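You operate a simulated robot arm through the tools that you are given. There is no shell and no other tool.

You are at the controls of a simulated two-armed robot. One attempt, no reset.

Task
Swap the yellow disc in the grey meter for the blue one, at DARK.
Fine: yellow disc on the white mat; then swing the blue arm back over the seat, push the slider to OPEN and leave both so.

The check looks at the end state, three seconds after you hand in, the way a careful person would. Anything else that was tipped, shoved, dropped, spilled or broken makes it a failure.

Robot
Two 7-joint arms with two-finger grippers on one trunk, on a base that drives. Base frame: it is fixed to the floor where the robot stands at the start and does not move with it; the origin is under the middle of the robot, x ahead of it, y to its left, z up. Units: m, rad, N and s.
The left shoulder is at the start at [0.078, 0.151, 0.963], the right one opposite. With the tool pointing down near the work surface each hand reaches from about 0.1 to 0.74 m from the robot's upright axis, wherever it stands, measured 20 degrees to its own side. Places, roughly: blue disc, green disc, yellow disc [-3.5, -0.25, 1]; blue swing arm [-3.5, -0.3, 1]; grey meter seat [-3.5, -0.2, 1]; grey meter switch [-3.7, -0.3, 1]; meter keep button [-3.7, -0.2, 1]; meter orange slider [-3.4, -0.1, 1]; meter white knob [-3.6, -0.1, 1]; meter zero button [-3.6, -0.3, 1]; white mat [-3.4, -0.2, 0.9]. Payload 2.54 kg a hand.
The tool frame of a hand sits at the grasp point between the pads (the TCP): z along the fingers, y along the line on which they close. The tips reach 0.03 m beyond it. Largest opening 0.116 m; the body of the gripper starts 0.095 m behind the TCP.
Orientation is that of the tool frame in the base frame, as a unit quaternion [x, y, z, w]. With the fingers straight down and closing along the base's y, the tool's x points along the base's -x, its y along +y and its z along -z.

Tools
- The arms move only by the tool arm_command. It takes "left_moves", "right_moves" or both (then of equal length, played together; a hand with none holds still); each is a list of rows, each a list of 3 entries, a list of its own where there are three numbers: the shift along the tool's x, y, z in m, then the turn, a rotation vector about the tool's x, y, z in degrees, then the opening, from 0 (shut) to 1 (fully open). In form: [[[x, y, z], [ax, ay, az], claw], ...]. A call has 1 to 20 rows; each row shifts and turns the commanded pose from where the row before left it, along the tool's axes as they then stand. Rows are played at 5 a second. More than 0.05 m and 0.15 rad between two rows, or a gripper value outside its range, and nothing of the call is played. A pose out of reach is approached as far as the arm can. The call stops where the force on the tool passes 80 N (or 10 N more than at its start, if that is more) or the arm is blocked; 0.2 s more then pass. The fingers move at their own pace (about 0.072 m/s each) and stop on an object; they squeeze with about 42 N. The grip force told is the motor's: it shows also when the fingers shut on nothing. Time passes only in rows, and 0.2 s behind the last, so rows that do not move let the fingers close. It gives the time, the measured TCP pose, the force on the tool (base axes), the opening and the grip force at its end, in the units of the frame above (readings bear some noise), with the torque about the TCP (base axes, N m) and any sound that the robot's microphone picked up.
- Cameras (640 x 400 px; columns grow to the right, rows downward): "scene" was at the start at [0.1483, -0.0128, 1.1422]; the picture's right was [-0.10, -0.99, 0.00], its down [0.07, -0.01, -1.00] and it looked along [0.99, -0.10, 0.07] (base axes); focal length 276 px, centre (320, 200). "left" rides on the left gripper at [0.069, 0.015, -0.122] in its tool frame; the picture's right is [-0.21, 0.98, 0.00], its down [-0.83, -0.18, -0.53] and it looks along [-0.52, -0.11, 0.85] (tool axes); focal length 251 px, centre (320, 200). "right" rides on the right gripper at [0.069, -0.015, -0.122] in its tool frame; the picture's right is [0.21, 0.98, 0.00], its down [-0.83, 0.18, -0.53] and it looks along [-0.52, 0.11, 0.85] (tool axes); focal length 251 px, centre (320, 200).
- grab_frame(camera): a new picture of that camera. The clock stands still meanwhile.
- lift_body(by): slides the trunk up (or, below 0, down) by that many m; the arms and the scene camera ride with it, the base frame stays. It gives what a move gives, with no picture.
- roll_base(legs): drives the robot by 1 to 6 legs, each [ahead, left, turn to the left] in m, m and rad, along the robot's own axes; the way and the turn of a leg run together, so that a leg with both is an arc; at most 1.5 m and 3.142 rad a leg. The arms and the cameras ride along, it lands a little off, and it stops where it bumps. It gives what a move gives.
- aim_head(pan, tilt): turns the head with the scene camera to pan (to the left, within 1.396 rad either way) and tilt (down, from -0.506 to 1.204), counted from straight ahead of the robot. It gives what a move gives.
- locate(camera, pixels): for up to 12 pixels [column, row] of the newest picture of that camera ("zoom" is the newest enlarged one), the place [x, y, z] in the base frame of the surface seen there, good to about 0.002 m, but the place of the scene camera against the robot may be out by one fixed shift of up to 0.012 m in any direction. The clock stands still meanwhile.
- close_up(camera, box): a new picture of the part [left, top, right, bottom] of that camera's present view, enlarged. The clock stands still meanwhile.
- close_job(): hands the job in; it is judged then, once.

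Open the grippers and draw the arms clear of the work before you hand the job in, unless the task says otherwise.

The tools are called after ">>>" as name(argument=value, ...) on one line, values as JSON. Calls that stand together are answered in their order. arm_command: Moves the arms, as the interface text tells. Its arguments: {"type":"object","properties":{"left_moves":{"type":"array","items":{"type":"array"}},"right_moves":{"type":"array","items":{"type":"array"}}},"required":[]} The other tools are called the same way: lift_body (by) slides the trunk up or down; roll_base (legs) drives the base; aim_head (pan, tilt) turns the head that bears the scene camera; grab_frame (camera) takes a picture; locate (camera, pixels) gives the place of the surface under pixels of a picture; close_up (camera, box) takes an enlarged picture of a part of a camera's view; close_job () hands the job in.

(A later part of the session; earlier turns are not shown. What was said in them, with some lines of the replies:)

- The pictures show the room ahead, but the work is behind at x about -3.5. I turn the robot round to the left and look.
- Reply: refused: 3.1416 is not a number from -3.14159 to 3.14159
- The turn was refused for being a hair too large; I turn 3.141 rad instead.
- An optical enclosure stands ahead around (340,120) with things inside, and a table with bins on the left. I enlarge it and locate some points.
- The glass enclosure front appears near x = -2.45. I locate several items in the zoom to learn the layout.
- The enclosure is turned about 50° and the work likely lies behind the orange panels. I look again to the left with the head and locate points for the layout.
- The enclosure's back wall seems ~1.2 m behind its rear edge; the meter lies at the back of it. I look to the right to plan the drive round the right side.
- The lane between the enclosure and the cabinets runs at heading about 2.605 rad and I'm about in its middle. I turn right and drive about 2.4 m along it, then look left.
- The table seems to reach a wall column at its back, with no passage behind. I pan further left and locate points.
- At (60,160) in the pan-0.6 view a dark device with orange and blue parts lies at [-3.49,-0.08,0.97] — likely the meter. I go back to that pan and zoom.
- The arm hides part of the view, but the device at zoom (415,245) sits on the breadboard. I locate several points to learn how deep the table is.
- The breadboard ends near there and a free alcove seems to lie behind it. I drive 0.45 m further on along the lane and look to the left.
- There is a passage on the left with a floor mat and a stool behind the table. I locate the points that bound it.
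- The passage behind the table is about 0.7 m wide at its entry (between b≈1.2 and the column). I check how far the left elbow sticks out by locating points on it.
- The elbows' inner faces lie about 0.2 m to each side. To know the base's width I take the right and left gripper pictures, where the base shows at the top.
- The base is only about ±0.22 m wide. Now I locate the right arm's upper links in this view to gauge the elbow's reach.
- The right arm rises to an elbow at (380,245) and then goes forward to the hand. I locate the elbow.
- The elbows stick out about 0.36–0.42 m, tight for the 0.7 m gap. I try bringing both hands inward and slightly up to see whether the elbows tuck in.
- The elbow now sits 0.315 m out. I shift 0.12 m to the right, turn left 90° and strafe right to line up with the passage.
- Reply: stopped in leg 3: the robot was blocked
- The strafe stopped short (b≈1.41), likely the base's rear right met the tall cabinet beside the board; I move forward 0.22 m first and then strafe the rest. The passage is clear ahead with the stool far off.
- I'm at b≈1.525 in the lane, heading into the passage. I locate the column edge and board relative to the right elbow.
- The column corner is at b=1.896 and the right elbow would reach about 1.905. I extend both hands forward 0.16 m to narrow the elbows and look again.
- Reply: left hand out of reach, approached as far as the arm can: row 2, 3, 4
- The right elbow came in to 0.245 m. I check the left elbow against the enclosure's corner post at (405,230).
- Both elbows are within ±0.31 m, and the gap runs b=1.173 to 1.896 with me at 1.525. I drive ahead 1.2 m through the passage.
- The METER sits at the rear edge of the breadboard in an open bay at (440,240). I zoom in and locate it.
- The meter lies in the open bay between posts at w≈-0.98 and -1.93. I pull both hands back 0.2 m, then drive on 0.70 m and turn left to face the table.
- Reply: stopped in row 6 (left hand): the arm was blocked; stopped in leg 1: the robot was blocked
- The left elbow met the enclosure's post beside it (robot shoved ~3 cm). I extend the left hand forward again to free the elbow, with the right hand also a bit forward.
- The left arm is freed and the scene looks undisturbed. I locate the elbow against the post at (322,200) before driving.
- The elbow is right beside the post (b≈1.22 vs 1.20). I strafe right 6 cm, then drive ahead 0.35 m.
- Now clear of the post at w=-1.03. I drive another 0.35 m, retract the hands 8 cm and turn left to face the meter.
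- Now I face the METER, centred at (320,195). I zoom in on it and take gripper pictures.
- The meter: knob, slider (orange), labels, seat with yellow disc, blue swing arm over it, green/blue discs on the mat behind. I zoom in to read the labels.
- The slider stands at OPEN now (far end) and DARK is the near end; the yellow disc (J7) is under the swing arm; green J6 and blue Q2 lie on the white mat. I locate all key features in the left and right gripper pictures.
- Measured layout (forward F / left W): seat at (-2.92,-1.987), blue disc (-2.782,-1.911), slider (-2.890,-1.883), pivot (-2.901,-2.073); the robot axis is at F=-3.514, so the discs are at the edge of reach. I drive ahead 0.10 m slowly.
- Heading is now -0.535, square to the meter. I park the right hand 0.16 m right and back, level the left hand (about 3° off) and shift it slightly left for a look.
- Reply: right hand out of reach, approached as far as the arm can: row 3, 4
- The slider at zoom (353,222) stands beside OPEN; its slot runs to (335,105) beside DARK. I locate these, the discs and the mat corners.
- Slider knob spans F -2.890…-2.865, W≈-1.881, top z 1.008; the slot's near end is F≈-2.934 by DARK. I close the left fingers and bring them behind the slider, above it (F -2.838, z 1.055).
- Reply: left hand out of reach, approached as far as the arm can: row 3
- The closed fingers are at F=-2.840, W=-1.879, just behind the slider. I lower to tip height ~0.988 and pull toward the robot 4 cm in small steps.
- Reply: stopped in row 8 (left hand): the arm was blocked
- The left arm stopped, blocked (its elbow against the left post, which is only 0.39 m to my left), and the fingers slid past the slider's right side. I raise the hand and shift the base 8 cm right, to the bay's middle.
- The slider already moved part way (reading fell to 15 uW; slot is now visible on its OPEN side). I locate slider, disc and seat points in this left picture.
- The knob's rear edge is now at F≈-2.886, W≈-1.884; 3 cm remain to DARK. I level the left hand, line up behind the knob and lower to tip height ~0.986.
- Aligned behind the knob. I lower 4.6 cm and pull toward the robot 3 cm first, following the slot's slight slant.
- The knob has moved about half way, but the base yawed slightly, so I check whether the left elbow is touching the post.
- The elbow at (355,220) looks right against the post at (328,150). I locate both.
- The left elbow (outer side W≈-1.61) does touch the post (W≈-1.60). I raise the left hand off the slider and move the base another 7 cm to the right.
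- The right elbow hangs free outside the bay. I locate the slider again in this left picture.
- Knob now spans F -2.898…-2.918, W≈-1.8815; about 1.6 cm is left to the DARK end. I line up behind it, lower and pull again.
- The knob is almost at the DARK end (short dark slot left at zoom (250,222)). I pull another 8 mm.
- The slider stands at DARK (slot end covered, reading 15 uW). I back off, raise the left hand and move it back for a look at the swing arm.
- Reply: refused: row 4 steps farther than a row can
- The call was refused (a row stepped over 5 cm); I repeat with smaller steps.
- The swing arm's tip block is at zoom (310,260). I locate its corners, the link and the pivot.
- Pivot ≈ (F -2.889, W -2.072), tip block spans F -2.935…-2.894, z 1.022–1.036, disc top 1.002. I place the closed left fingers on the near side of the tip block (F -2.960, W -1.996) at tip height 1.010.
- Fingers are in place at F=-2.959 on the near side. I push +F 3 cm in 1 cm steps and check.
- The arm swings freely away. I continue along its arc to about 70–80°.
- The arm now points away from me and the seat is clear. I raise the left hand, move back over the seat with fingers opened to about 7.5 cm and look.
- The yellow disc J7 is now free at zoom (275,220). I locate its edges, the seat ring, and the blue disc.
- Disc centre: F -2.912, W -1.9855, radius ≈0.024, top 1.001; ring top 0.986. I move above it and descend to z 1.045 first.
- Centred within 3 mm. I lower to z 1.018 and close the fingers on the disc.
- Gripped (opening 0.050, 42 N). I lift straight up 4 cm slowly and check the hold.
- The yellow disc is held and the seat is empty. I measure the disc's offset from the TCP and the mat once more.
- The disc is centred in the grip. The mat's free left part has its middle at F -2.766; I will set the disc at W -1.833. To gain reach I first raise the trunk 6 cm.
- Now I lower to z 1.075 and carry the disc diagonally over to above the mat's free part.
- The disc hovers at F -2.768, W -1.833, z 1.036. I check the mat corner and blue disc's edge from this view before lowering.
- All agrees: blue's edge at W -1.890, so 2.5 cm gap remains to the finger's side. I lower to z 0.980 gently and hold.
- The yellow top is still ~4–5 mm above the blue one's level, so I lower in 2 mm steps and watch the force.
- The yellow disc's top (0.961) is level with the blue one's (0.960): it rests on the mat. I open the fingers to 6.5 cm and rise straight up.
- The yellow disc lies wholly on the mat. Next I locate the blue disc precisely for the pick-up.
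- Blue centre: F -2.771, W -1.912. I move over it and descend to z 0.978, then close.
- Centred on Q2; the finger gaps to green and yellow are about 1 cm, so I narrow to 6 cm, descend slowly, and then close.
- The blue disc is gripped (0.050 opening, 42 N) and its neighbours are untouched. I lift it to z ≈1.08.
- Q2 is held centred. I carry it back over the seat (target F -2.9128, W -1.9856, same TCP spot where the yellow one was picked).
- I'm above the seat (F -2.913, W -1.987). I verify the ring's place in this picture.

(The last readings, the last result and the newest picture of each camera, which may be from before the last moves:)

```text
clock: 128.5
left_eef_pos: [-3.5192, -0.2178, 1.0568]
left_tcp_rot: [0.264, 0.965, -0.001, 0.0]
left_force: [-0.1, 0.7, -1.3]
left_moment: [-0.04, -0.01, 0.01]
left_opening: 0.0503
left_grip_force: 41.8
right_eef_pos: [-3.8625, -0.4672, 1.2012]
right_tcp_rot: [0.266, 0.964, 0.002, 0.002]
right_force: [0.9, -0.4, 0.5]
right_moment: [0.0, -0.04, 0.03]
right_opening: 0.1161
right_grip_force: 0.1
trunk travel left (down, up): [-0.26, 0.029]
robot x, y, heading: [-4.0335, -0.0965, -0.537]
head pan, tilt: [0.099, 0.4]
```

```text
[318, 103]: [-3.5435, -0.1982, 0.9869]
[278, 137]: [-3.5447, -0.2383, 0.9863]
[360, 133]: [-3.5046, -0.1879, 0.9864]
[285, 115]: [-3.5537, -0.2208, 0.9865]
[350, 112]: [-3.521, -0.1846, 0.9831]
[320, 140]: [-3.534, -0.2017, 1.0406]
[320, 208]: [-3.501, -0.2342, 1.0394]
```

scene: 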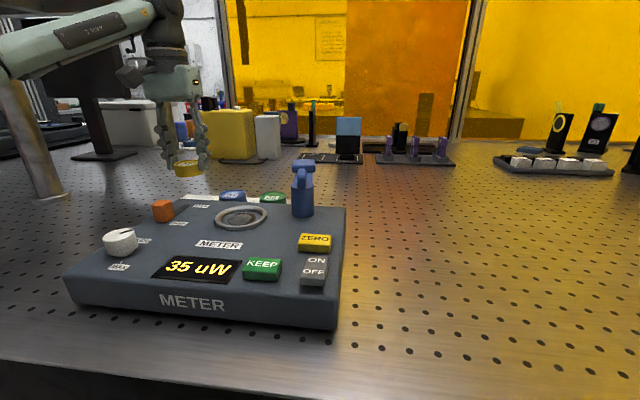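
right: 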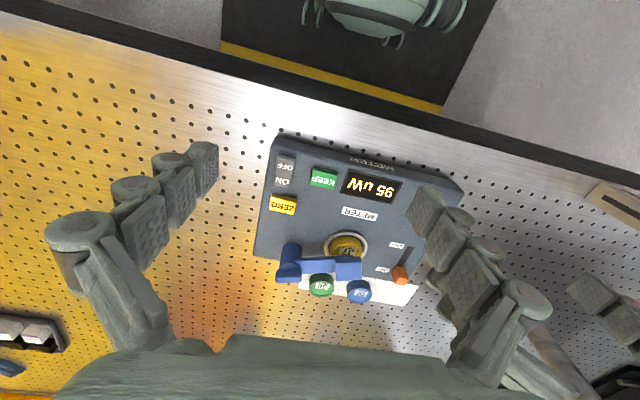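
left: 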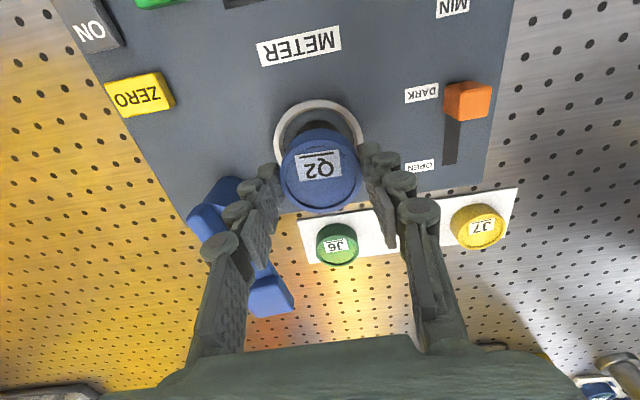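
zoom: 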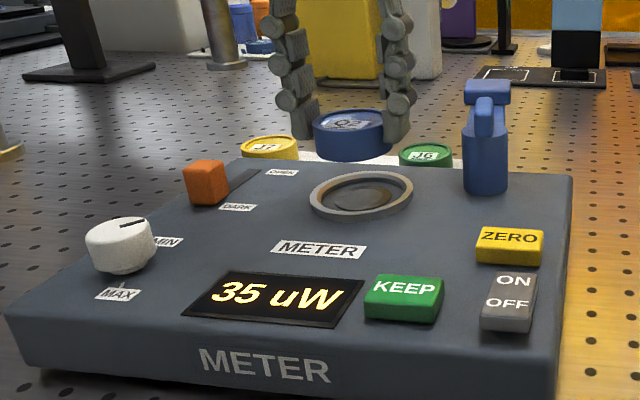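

Ring centre ≈ (-2.911,-1.987); the disc centre matches within 1 mm. I lower to z 1.026, then in small steps to 1.020.

>>> arm_command(left_moves=[[[0, 0, 0.016], [0, 0, 0], 0.3], [[0, 0, 0.014], [0, 0, 0], 0.3], [[0, 0, 0.003], [0, 0, 0], 0.3], [[0, 0, 0.003], [0, 0, 0], 0.3], [[0, 0, 0], [0, 0, 0], 0.3]])

>>> close_up(camera="left", box=[200, 60, 440, 240])

>>> close_up(camera="scene", box=[140, 150, 340, 275])

```text
clock: 129.7
left_eef_pos: [-3.5192, -0.2176, 1.0222]
left_tcp_rot: [0.264, 0.964, -0.001, -0.001]
left_force: [0.2, 0.0, -0.6]
left_moment: [-0.02, 0.05, -0.01]
left_opening: 0.0504
left_grip_force: 42.0
right_eef_pos: [-3.8617, -0.4672, 1.2011]
right_tcp_rot: [0.266, 0.964, 0.001, 0.002]
right_force: [0.0, 0.3, 0.2]
right_moment: [0.0, 0.01, 0.03]
right_opening: 0.1159
right_grip_force: 0.1
trunk travel left (down, up): [-0.26, 0.029]
robot x, y, heading: [-4.033, -0.0952, -0.536]
head pan, tilt: [0.099, 0.4]
```

```text
2.22 times, centred on (320, 150) of left
```

zoom: 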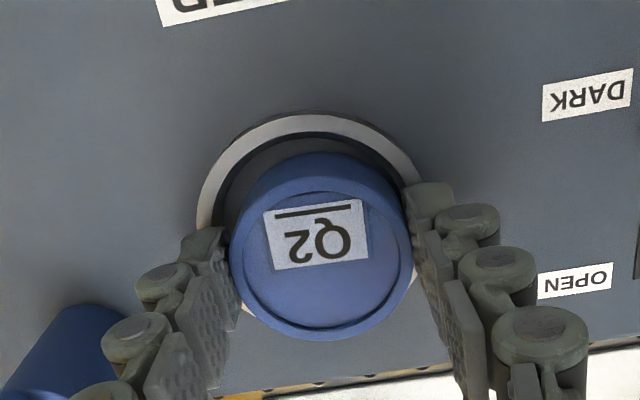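

```text
3.20 times, centred on (240, 212) of scene
```

zoom: 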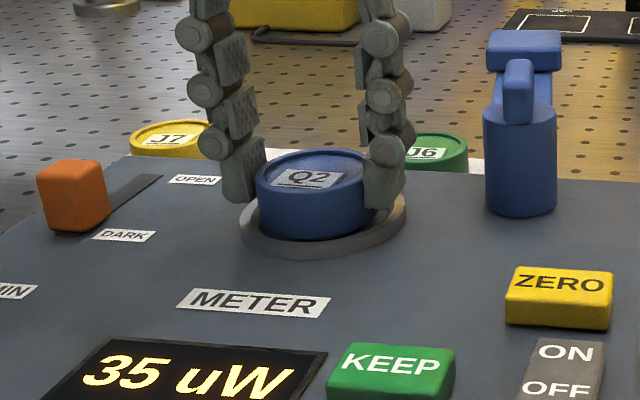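

The disc is inside the ring's outline, about 3 mm from its floor. I lower 3 mm more and watch the force.

>>> arm_command(left_moves=[[[0, 0, 0.0015], [0, 0, 0], 0.3], [[0, 0, 0.0015], [0, 0, 0], 0.3], [[0, 0, 0], [0, 0, 0], 0.3]])

>>> close_up(camera="left", box=[200, 60, 440, 240])

>>> locate(camera="zoom", pixels=[[320, 260], [290, 200], [320, 325], [240, 260], [400, 260], [310, 120], [220, 190]])

```text
clock: 130.5
left_eef_pos: [-3.5188, -0.2177, 1.018]
left_tcp_rot: [0.264, 0.964, -0.001, 0.0]
left_force: [0.5, 0.5, -1.8]
left_moment: [0.01, 0.0, 0.0]
left_opening: 0.0503
left_grip_force: 41.8
right_eef_pos: [-3.8616, -0.4664, 1.1995]
right_tcp_rot: [0.265, 0.964, 0.002, 0.001]
right_force: [-0.3, -0.5, -0.1]
right_moment: [0.01, -0.01, 0.01]
right_opening: 0.1161
right_grip_force: 0.0
trunk travel left (down, up): [-0.26, 0.029]
robot x, y, heading: [-4.0323, -0.0973, -0.536]
head pan, tilt: [0.099, 0.4]
```

```text
2.22 times, centred on (320, 150) of left
```

zoom: 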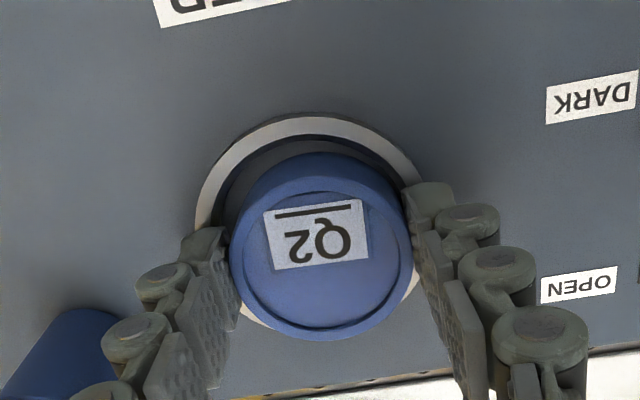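

```text
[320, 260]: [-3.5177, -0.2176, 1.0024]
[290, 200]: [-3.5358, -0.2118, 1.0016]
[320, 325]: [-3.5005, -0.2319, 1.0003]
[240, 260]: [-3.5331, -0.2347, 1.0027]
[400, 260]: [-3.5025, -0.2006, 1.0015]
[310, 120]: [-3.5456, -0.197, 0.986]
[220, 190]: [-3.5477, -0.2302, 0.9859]
```

The blue disc's top is at 1.0015, same as yellow's before: seated. I open to 6.5 cm and rise.

>>> arm_command(left_moves=[[[0, 0, 0], [0, 0, 0], 0.45], [[0, 0, 0], [0, 0, 0], 0.5], [[0, 0, 0], [0, 0, 0], 0.58], [[0, 0, 0], [0, 0, 0], 0.58], [[0, 0, -0.015], [0, 0, 0], 0.58], [[0, 0, -0.03], [0, 0, 0], 0.58], [[0, 0, -0.03], [0, 0, 0], 0.58], [[0.02, 0, -0.02], [0, 0, 0], 0.58], [[0.03, 0, 0], [0, 0, 0], 0.58], [[0, 0, 0], [0, 0, 0], 0.58]])

>>> grab_frame(camera="left")

>>> close_up(camera="scene", box=[60, 120, 380, 320])

```text
clock: 132.7
left_eef_pos: [-3.5634, -0.1918, 1.1135]
left_tcp_rot: [0.264, 0.965, -0.001, 0.0]
left_force: [-0.5, 0.8, 0.1]
left_moment: [0.0, -0.02, 0.02]
left_opening: 0.0671
left_grip_force: 0.1
right_eef_pos: [-3.8619, -0.4673, 1.2013]
right_tcp_rot: [0.265, 0.964, 0.002, 0.002]
right_force: [0.4, 0.0, -0.2]
right_moment: [0.0, -0.04, 0.02]
right_opening: 0.1161
right_grip_force: 0.1
trunk travel left (down, up): [-0.26, 0.029]
robot x, y, heading: [-4.0331, -0.0964, -0.538]
head pan, tilt: [0.099, 0.4]
```

```text
taken
```

left: 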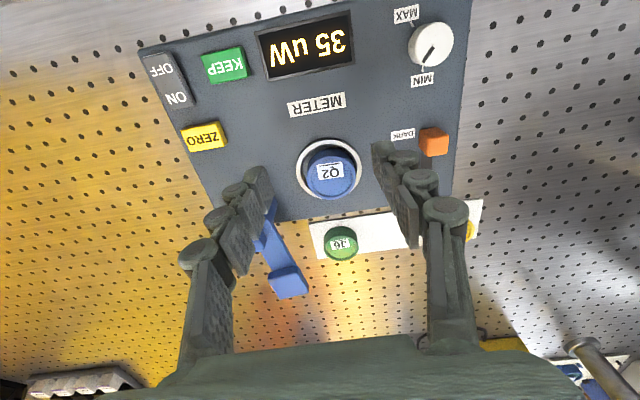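

```text
2.00 times, centred on (220, 220) of scene
```

zoom: 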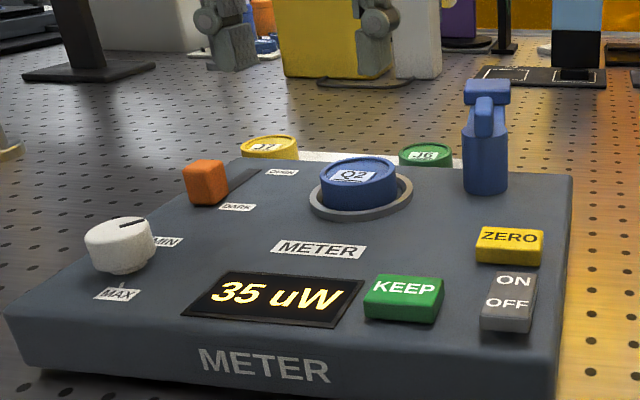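

The blue disc sits in the seat. Now I locate its rim (for level) and the swing arm's tip to bring it back.

>>> locate(camera="left", pixels=[[330, 160], [330, 192], [312, 180], [350, 178], [288, 270], [275, 285], [302, 275], [285, 295], [270, 245], [262, 240], [278, 240]])

>>> close_up(camera="left", box=[200, 130, 440, 310])

```text
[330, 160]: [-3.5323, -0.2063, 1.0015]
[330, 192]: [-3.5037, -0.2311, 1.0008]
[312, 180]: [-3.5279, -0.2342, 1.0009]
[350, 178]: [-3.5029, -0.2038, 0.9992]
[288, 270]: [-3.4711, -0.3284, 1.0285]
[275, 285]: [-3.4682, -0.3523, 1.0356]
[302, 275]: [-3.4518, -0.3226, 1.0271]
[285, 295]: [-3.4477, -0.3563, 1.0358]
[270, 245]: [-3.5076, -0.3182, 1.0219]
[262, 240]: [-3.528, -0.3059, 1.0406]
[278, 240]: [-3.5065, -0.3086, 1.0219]
```

```text
2.22 times, centred on (320, 220) of left
```

zoom: 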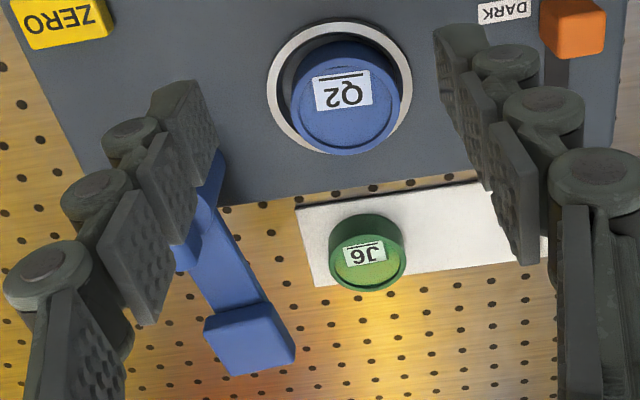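

The disc is level in the seat. The arm tip is at about (F -2.797, W -2.06). I close the fingers, fly over to its right far side (F -2.791, W -2.110) and lower to z 1.042.

>>> arm_command(left_moves=[[[-0.0346, -0.0247, 0], [0, 0, 0], 0], [[-0.0346, -0.0247, 0], [0, 0, 0], 0], [[-0.0346, -0.0247, 0], [0, 0, 0], 0], [[-0.0346, -0.0247, 0], [0, 0, 0], 0], [[-0.0346, -0.0247, 0], [0, 0, 0], 0], [[0, 0, 0], [0, 0, 0], 0], [[0, 0, 0], [0, 0, 0], 0]])

>>> grab_frame(camera="left")

>>> grab_frame(camera="scene")

```text
clock: 134.3
left_eef_pos: [-3.4772, -0.3868, 1.1152]
left_tcp_rot: [0.264, 0.965, -0.001, -0.001]
left_force: [0.0, -0.4, 0.9]
left_moment: [0.02, 0.03, -0.02]
left_opening: 0.0002
left_grip_force: 28.0
right_eef_pos: [-3.8628, -0.4671, 1.2008]
right_tcp_rot: [0.265, 0.964, 0.001, 0.002]
right_force: [1.0, 0.6, 0.1]
right_moment: [0.02, 0.0, -0.03]
right_opening: 0.1161
right_grip_force: 0.0
trunk travel left (down, up): [-0.26, 0.029]
robot x, y, heading: [-4.036, -0.0991, -0.542]
head pan, tilt: [0.099, 0.4]
```

```text
taken
```

left: 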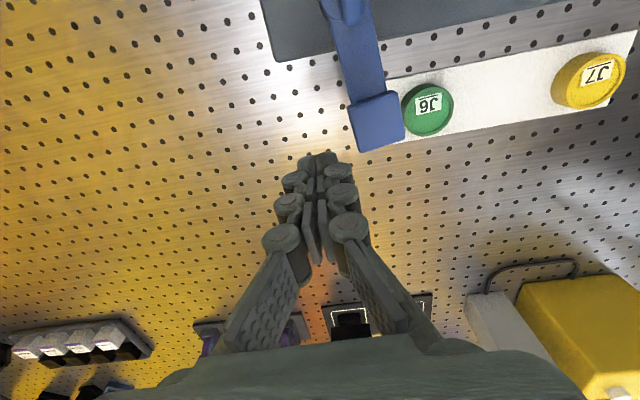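

```text
taken
```

scene: 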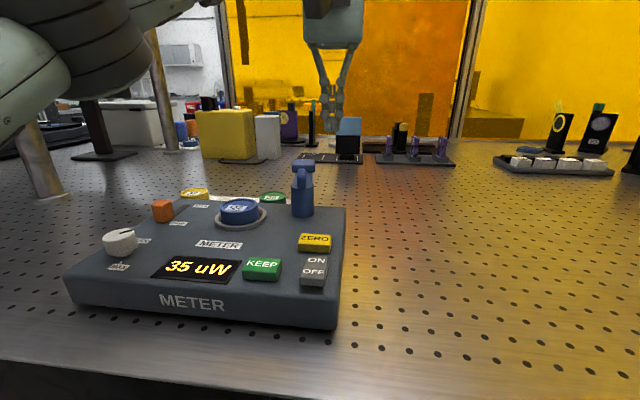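

In position at (F -2.7905, W -2.110). I lower to 1.042 and push the tip left about 5 cm along its arc, then check.

>>> arm_command(left_moves=[[[0, 0, 0.037], [0, 0, 0], 0], [[0, 0, 0.036], [0, 0, 0], 0], [[0.002, 0.012, 0], [0, 0, 0], 0], [[0.0015, 0.012, 0], [0, 0, 0], 0], [[0.001, 0.012, 0], [0, 0, 0], 0], [[0.001, 0.012, 0], [0, 0, 0], 0], [[0.001, 0.012, 0], [0, 0, 0], 0], [[0, 0, 0], [0, 0, 0], 0]])

>>> grab_frame(camera="left")

>>> close_up(camera="scene", box=[100, 100, 420, 300])

```text
clock: 136.1
left_eef_pos: [-3.4521, -0.3333, 1.0421]
left_tcp_rot: [0.263, 0.965, -0.001, 0.0]
left_force: [0.6, -0.4, -0.2]
left_moment: [0.01, -0.03, 0.02]
left_opening: 0.0
left_grip_force: 29.0
right_eef_pos: [-3.8622, -0.4676, 1.2009]
right_tcp_rot: [0.266, 0.964, 0.001, 0.001]
right_force: [-0.4, -0.1, 0.2]
right_moment: [0.0, 0.01, -0.01]
right_opening: 0.116
right_grip_force: 0.0
trunk travel left (down, up): [-0.26, 0.029]
robot x, y, heading: [-4.0339, -0.0954, -0.53]
head pan, tilt: [0.099, 0.4]
```

```text
taken
```

left: 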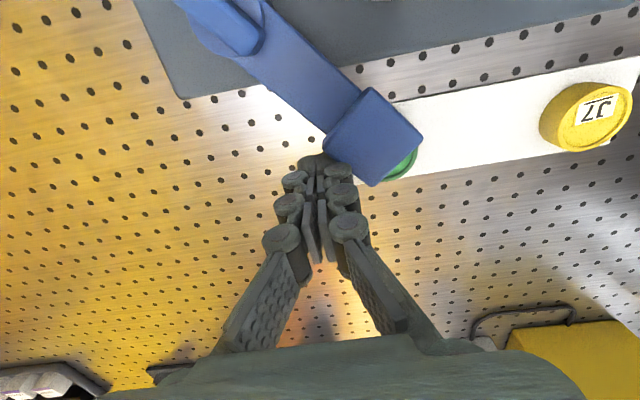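

```text
2.00 times, centred on (260, 200) of scene
```

zoom: 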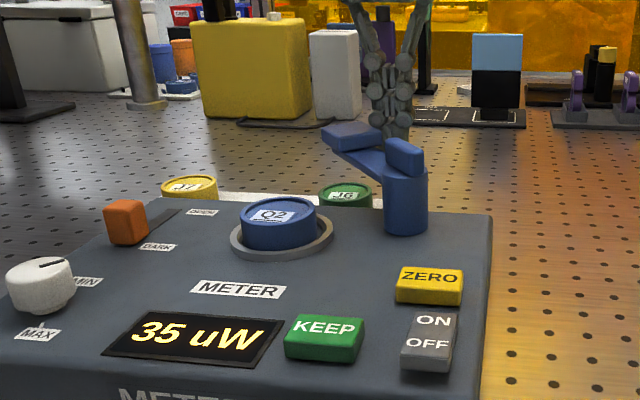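

The arm follows well (about 60°). I continue round the arc toward the seat.

>>> arm_command(left_moves=[[[0.0022, 0.0115, 0], [0, 0, 0], 0], [[0.0022, 0.0115, 0], [0, 0, 0], 0], [[0.0022, 0.0115, 0], [0, 0, 0], 0], [[0.007, 0.009, 0], [0, 0, 0], 0], [[0.007, 0.009, 0], [0, 0, 0], 0], [[0.007, 0.009, 0], [0, 0, 0], 0], [[0, 0, 0], [0, 0, 0], 0]])

>>> grab_frame(camera="left")

>>> close_up(camera="scene", box=[100, 100, 420, 300])

```text
clock: 137.7
left_eef_pos: [-3.4423, -0.266, 1.0407]
left_tcp_rot: [0.264, 0.965, -0.001, 0.0]
left_force: [-0.5, -0.5, -0.1]
left_moment: [-0.02, 0.0, 0.02]
left_opening: 0.0
left_grip_force: 28.8
right_eef_pos: [-3.8622, -0.466, 1.2012]
right_tcp_rot: [0.266, 0.964, 0.001, 0.001]
right_force: [-0.2, 0.6, 0.0]
right_moment: [0.0, 0.01, 0.01]
right_opening: 0.1161
right_grip_force: 0.0
trunk travel left (down, up): [-0.26, 0.029]
robot x, y, heading: [-4.0343, -0.0964, -0.538]
head pan, tilt: [0.099, 0.4]
```

```text
taken
```

left: 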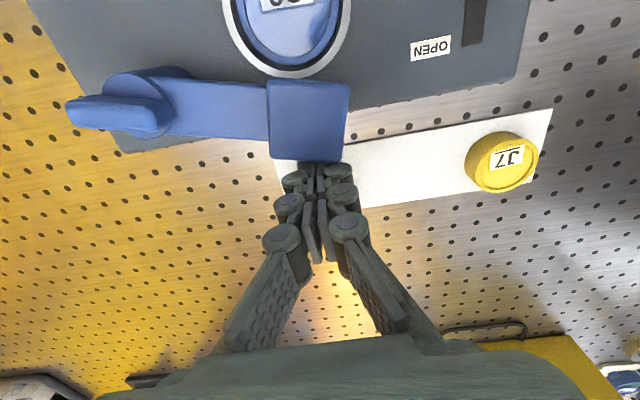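

```text
2.00 times, centred on (260, 200) of scene
```

zoom: 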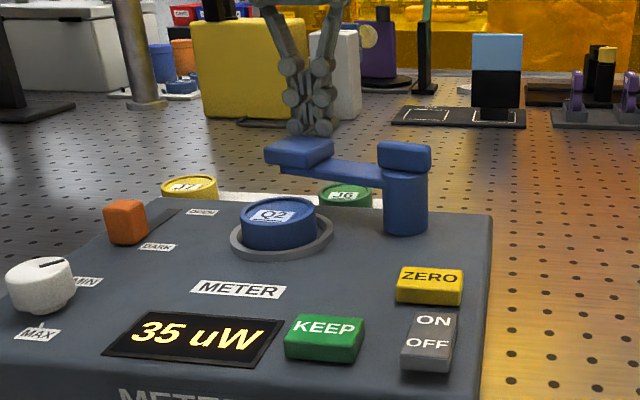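

Nearly back: the tip is just beyond the seat. I push 4 cm more toward me and check.

>>> arm_command(left_moves=[[[0.01, 0.003, 0], [0, 0, 0], 0], [[0.01, 0.002, 0], [0, 0, 0], 0], [[0.01, 0.001, 0], [0, 0, 0], 0], [[0.01, 0.001, 0], [0, 0, 0], 0], [[0.008, 0, 0], [0, 0, 0], 0], [[0, 0, 0], [0, 0, 0], 0]])

>>> grab_frame(camera="left")

>>> close_up(camera="scene", box=[100, 100, 420, 300])

```text
clock: 139.1
left_eef_pos: [-3.4813, -0.2341, 1.0412]
left_tcp_rot: [0.263, 0.965, -0.001, -0.001]
left_force: [-0.6, -0.4, -0.7]
left_moment: [-0.02, 0.01, 0.01]
left_opening: 0.0
left_grip_force: 28.9
right_eef_pos: [-3.8602, -0.4671, 1.2]
right_tcp_rot: [0.266, 0.964, 0.001, 0.001]
right_force: [-0.2, 0.0, -0.6]
right_moment: [0.01, -0.01, -0.01]
right_opening: 0.1161
right_grip_force: 0.0
trunk travel left (down, up): [-0.26, 0.029]
robot x, y, heading: [-4.0349, -0.097, -0.534]
head pan, tilt: [0.099, 0.4]
```

```text
taken
```

left: 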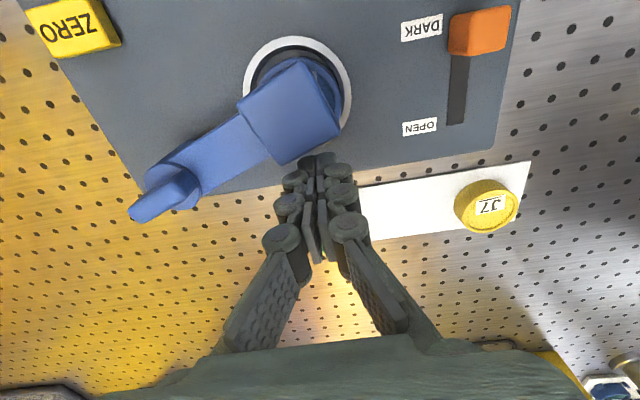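

```text
2.00 times, centred on (260, 200) of scene
```

zoom: 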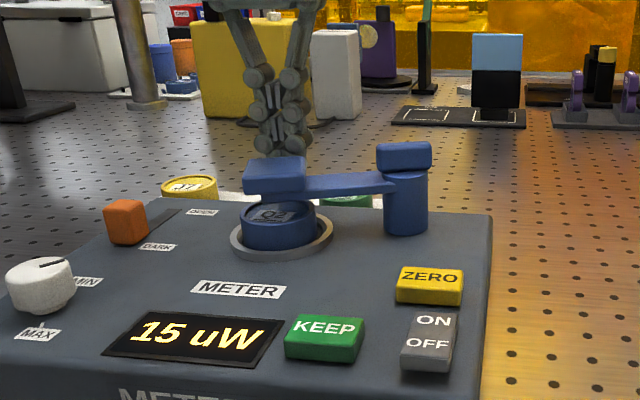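

The reading is back to 15 uW and the arm is over the seat. I compare its tip position with the original.

>>> locate(camera="left", pixels=[[297, 65], [246, 100], [283, 158], [335, 122], [290, 110], [180, 190]])

```text
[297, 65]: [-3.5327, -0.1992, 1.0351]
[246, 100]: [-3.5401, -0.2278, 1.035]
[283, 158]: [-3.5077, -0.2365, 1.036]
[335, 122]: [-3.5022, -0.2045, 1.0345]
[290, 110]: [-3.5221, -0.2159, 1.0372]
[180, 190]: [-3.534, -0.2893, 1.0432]
```

The tip is back at its original place within ~2–3 mm. I back off, rise and move to the near side of the slider to look.

>>> arm_command(left_moves=[[[-0.01, 0, 0], [0, 0, 0], 0], [[-0.01, 0, -0.02], [0, 0, 0], 0], [[0, 0, -0.045], [0, 0, 0], 0], [[0.0283, 0.025, 0], [0, 0, 0], 0], [[0.0283, 0.025, 0], [0, 0, 0], 0], [[0.0283, 0.025, 0], [0, 0, 0], 0], [[0.0283, 0.025, 0], [0, 0, 0], 0], [[0, 0, 0], [0, 0, 0], 0]])

>>> grab_frame(camera="left")

>>> close_up(camera="left", box=[160, 60, 480, 260])

```text
clock: 140.9
left_eef_pos: [-3.5106, -0.1005, 1.1063]
left_tcp_rot: [0.264, 0.965, -0.002, -0.001]
left_force: [-0.1, 0.9, -0.2]
left_moment: [-0.01, -0.01, 0.01]
left_opening: 0.0001
left_grip_force: 28.9
right_eef_pos: [-3.8616, -0.4656, 1.1997]
right_tcp_rot: [0.266, 0.964, 0.002, 0.002]
right_force: [0.5, -0.4, -0.6]
right_moment: [0.05, 0.02, 0.01]
right_opening: 0.116
right_grip_force: 0.1
trunk travel left (down, up): [-0.26, 0.029]
robot x, y, heading: [-4.0326, -0.0971, -0.534]
head pan, tilt: [0.099, 0.4]
```

```text
taken
```

left: 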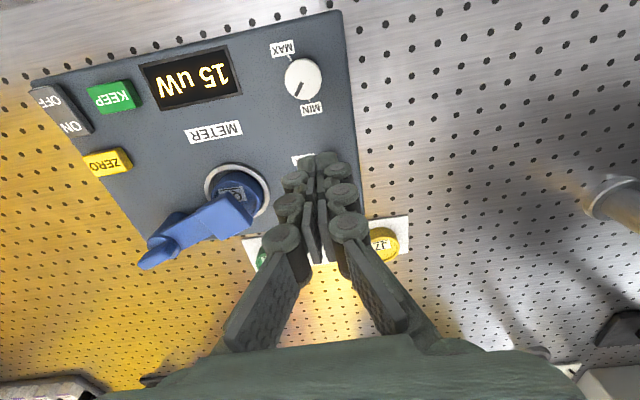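

```text
2.00 times, centred on (320, 160) of left
```

zoom: 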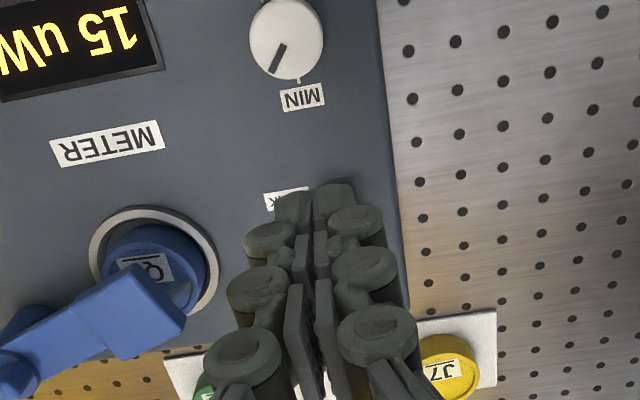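

Fingers are at F -2.966, W -1.881, on the near side of the slider knob. I lower to z 1.0165 and push +F 4.5 cm in small steps.

>>> arm_command(left_moves=[[[0, 0, 0.045], [0, 0, 0], 0], [[0, 0, 0.0445], [0, 0, 0], 0], [[0, 0, 0], [0, 0, 0], 0], [[-0.01, 0, 0], [0, 0, 0], 0], [[-0.01, -0.0005, 0], [0, 0, 0], 0], [[-0.01, -0.0005, 0], [0, 0, 0], 0], [[-0.01, -0.0005, 0], [0, 0, 0], 0], [[-0.005, 0, 0], [0, 0, 0], 0], [[0, 0, 0], [0, 0, 0], 0]])

>>> close_up(camera="left", box=[160, 60, 480, 260])

>>> close_up(camera="scene", box=[60, 120, 380, 320])

```text
clock: 142.9
left_eef_pos: [-3.4724, -0.1247, 1.0166]
left_tcp_rot: [0.264, 0.965, -0.001, 0.0]
left_force: [0.1, 0.2, -0.3]
left_moment: [-0.03, 0.0, -0.01]
left_opening: 0.0
left_grip_force: 28.6
right_eef_pos: [-3.8621, -0.467, 1.201]
right_tcp_rot: [0.266, 0.964, 0.001, 0.001]
right_force: [0.3, -0.7, -0.4]
right_moment: [0.0, 0.03, 0.03]
right_opening: 0.1161
right_grip_force: 0.0
trunk travel left (down, up): [-0.26, 0.029]
robot x, y, heading: [-4.0325, -0.0957, -0.528]
head pan, tilt: [0.099, 0.4]
```

```text
2.00 times, centred on (320, 160) of left
```

zoom: 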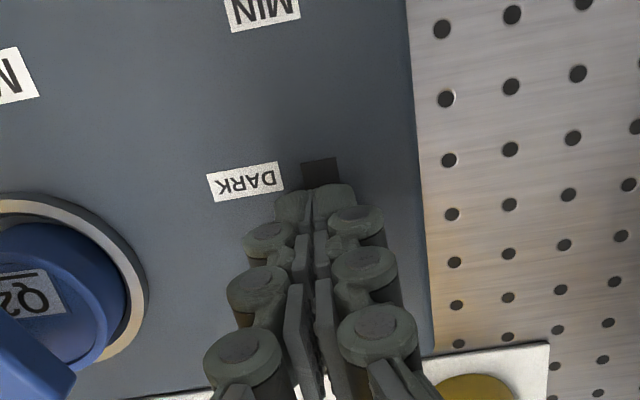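

```text
2.00 times, centred on (220, 220) of scene
```

zoom: 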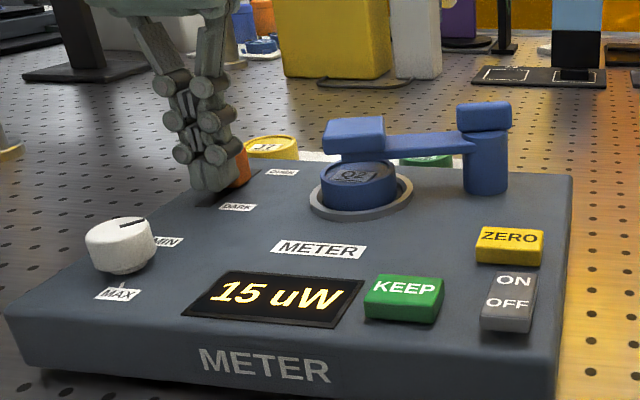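

The slider is being pushed (slot visible at DARK). I push another 2 cm toward OPEN.

>>> arm_command(left_moves=[[[-0.008, 0, 0], [0, 0, 0], 0], [[-0.007, 0, 0], [0, 0, 0], 0], [[-0.005, 0, 0], [0, 0, 0], 0], [[0, 0, 0], [0, 0, 0], 0]])

>>> close_up(camera="left", box=[160, 60, 480, 260])

>>> close_up(camera="scene", box=[60, 120, 380, 320])

```text
clock: 143.9
left_eef_pos: [-3.4576, -0.1346, 1.0156]
left_tcp_rot: [0.265, 0.964, -0.001, -0.001]
left_force: [-8.9, 4.8, -2.3]
left_moment: [0.14, 0.16, -0.07]
left_opening: 0.0001
left_grip_force: 29.3
right_eef_pos: [-3.8624, -0.4642, 1.2007]
right_tcp_rot: [0.266, 0.964, 0.001, 0.004]
right_force: [0.2, -0.1, -0.2]
right_moment: [0.01, -0.03, 0.0]
right_opening: 0.1161
right_grip_force: 0.0
trunk travel left (down, up): [-0.26, 0.029]
robot x, y, heading: [-4.0315, -0.0983, -0.537]
head pan, tilt: [0.099, 0.4]
```

```text
2.00 times, centred on (320, 160) of left
```

zoom: 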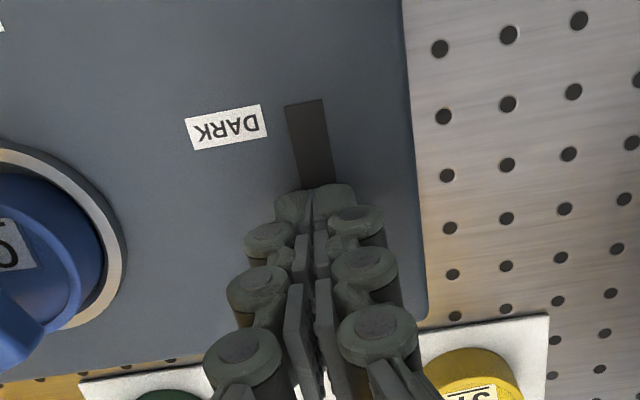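

```text
2.00 times, centred on (220, 220) of scene
```

zoom: 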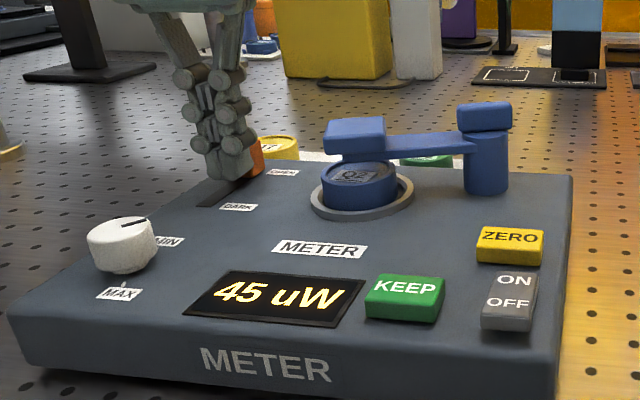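

Force rose to 10 N at the end stop and the reading jumped to 45 uW: slider at OPEN. I back off, rise and check everything.

>>> arm_command(left_moves=[[[0.01, 0, 0], [0, 0, 0], 0], [[0.005, 0, -0.02], [0, 0, 0], 0], [[0, 0, -0.045], [0, 0, 0], 0], [[0.02, 0, -0.04], [0, 0, 0], 0.3], [[0.03, 0.02, 0], [0, 0, 0], 0.6], [[0.03, 0.02, 0], [0, 0, 0], 1], [[0, 0, 0], [0, 0, 0], 1]])

>>> grab_frame(camera="left")

>>> close_up(camera="left", box=[120, 80, 440, 280])

>>> close_up(camera="scene", box=[60, 120, 380, 320])

```text
clock: 145.5
left_eef_pos: [-3.5163, -0.0517, 1.1213]
left_tcp_rot: [0.265, 0.964, -0.001, -0.001]
left_force: [0.5, -1.0, -0.3]
left_moment: [0.03, 0.02, 0.03]
left_opening: 0.1155
left_grip_force: 0.0
right_eef_pos: [-3.8615, -0.4662, 1.2]
right_tcp_rot: [0.266, 0.964, 0.002, 0.002]
right_force: [-0.5, 0.6, 0.6]
right_moment: [-0.04, 0.04, 0.0]
right_opening: 0.1158
right_grip_force: 0.0
trunk travel left (down, up): [-0.26, 0.029]
robot x, y, heading: [-4.0344, -0.0975, -0.534]
head pan, tilt: [0.099, 0.4]
```

```text
taken
```

left: 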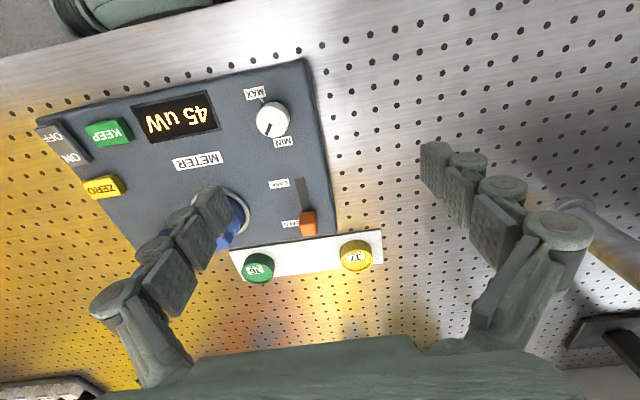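

```text
2.00 times, centred on (280, 180) of left
```

zoom: 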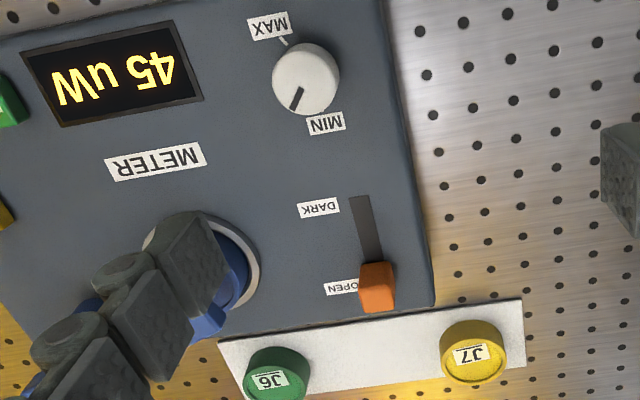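

```text
2.00 times, centred on (220, 220) of scene
```

zoom: 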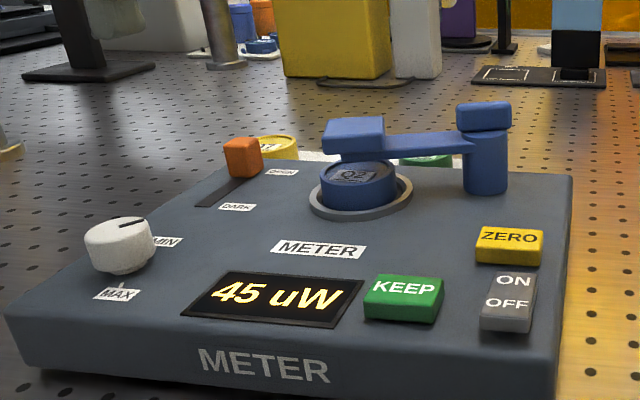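

Everything reads as wanted: slider at OPEN, Q2 seated under the arm, J7 on the mat. I check that the meter has not shifted, then roll back 0.22 m to draw the arms clear.

>>> locate(camera="zoom", pixels=[[370, 320], [235, 145]])

>>> locate(camera="left", pixels=[[335, 228], [306, 62], [38, 122], [384, 232], [356, 255]])

>>> roll_base(legs=[[-0.22, 0, 0]])

>>> grab_frame(camera="scene")

>>> grab_frame(camera="left")

```text
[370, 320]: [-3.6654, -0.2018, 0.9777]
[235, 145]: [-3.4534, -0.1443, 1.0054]
```

```text
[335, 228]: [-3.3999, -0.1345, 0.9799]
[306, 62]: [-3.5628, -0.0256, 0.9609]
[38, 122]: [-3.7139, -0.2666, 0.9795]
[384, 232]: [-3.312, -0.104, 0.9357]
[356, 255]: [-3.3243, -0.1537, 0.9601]
```

```text
clock: 147.2
left_eef_pos: [-3.7073, 0.0605, 1.121]
left_tcp_rot: [0.264, 0.965, -0.001, 0.0]
left_force: [0.3, 1.0, -0.8]
left_moment: [-0.02, -0.01, 0.03]
left_opening: 0.1161
left_grip_force: 0.0
right_eef_pos: [-4.0537, -0.3531, 1.2006]
right_tcp_rot: [0.265, 0.964, 0.002, 0.002]
right_force: [0.2, -0.5, -0.3]
right_moment: [-0.01, -0.03, 0.01]
right_opening: 0.1158
right_grip_force: 0.1
trunk travel left (down, up): [-0.26, 0.029]
robot x, y, heading: [-4.2231, 0.0166, -0.533]
head pan, tilt: [0.099, 0.4]
```

```text
taken
```

scene: 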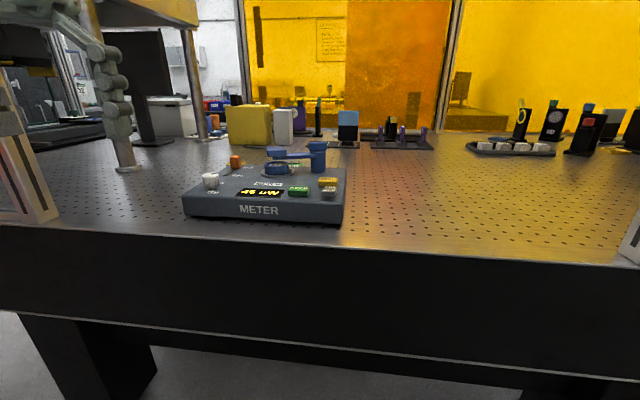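

```text
taken
```

left: 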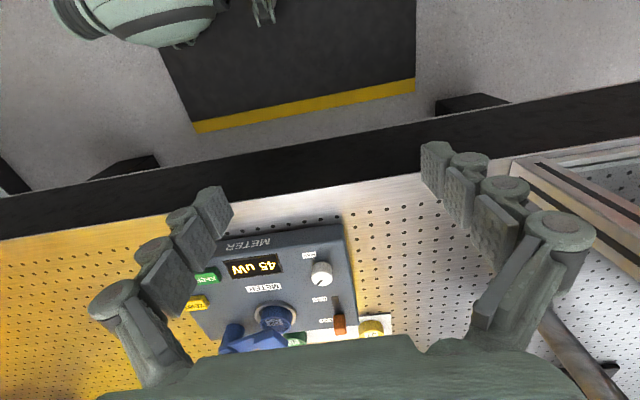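

The meter has not shifted and the hands are clear of it. One last enlarged look before handing in.

>>> close_up(camera="scene", box=[170, 130, 370, 235])

>>> close_up(camera="left", box=[180, 210, 420, 360])

```text
3.20 times, centred on (270, 182) of scene
```

zoom: 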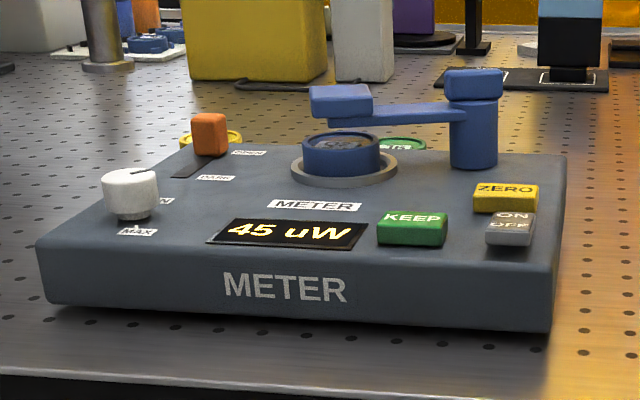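

```text
2.67 times, centred on (300, 285) of left
```

zoom: 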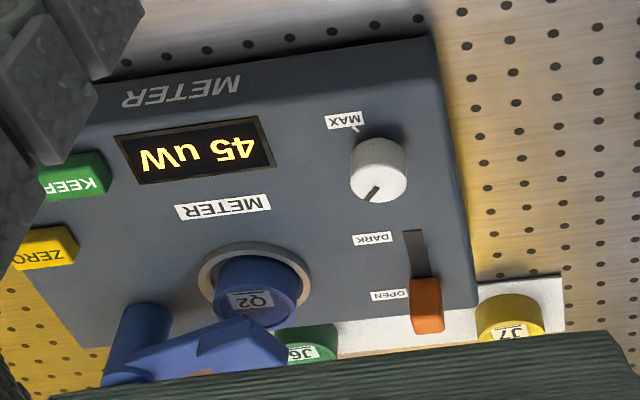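

The blue Q2 disc sits in the seat with the arm over it, the slider is at OPEN, the yellow disc is on the mat, the knob, buttons and green disc are untouched, and both grippers are open and clear. I hand in.

>>> close_job()

```text
The job is handed in.
```

I swapped the discs and handed the job in. The blue disc (Q2) is level in the grey meter's seat, and the yellow disc (J7) lies on the white mat.

- **At DARK:** I pulled the slider to DARK before touching the discs. It stayed there until the blue disc was seated and the arm was back.
- **Blue arm:** it is swung back over the seat, within about 2–3 mm of where it started.
- **Slider:** I pushed it to OPEN until it met the end stop. The display then read 45 uW; it showed 95 uW at the start, with the yellow disc.
- **Nothing else moved on the meter:** the green disc, the knob, the switch and the ZERO and KEEP buttons are as they were. The meter stayed in place to within a few millimetres.

While driving in, the robot was blocked once in the lane, I think by the tall cabinet. Its left elbow also pressed against an enclosure post a few times before I shifted the base. I saw nothing moved or damaged afterwards, but I did not look at the cabinet up close.

Both grippers are open and clear of the meter.
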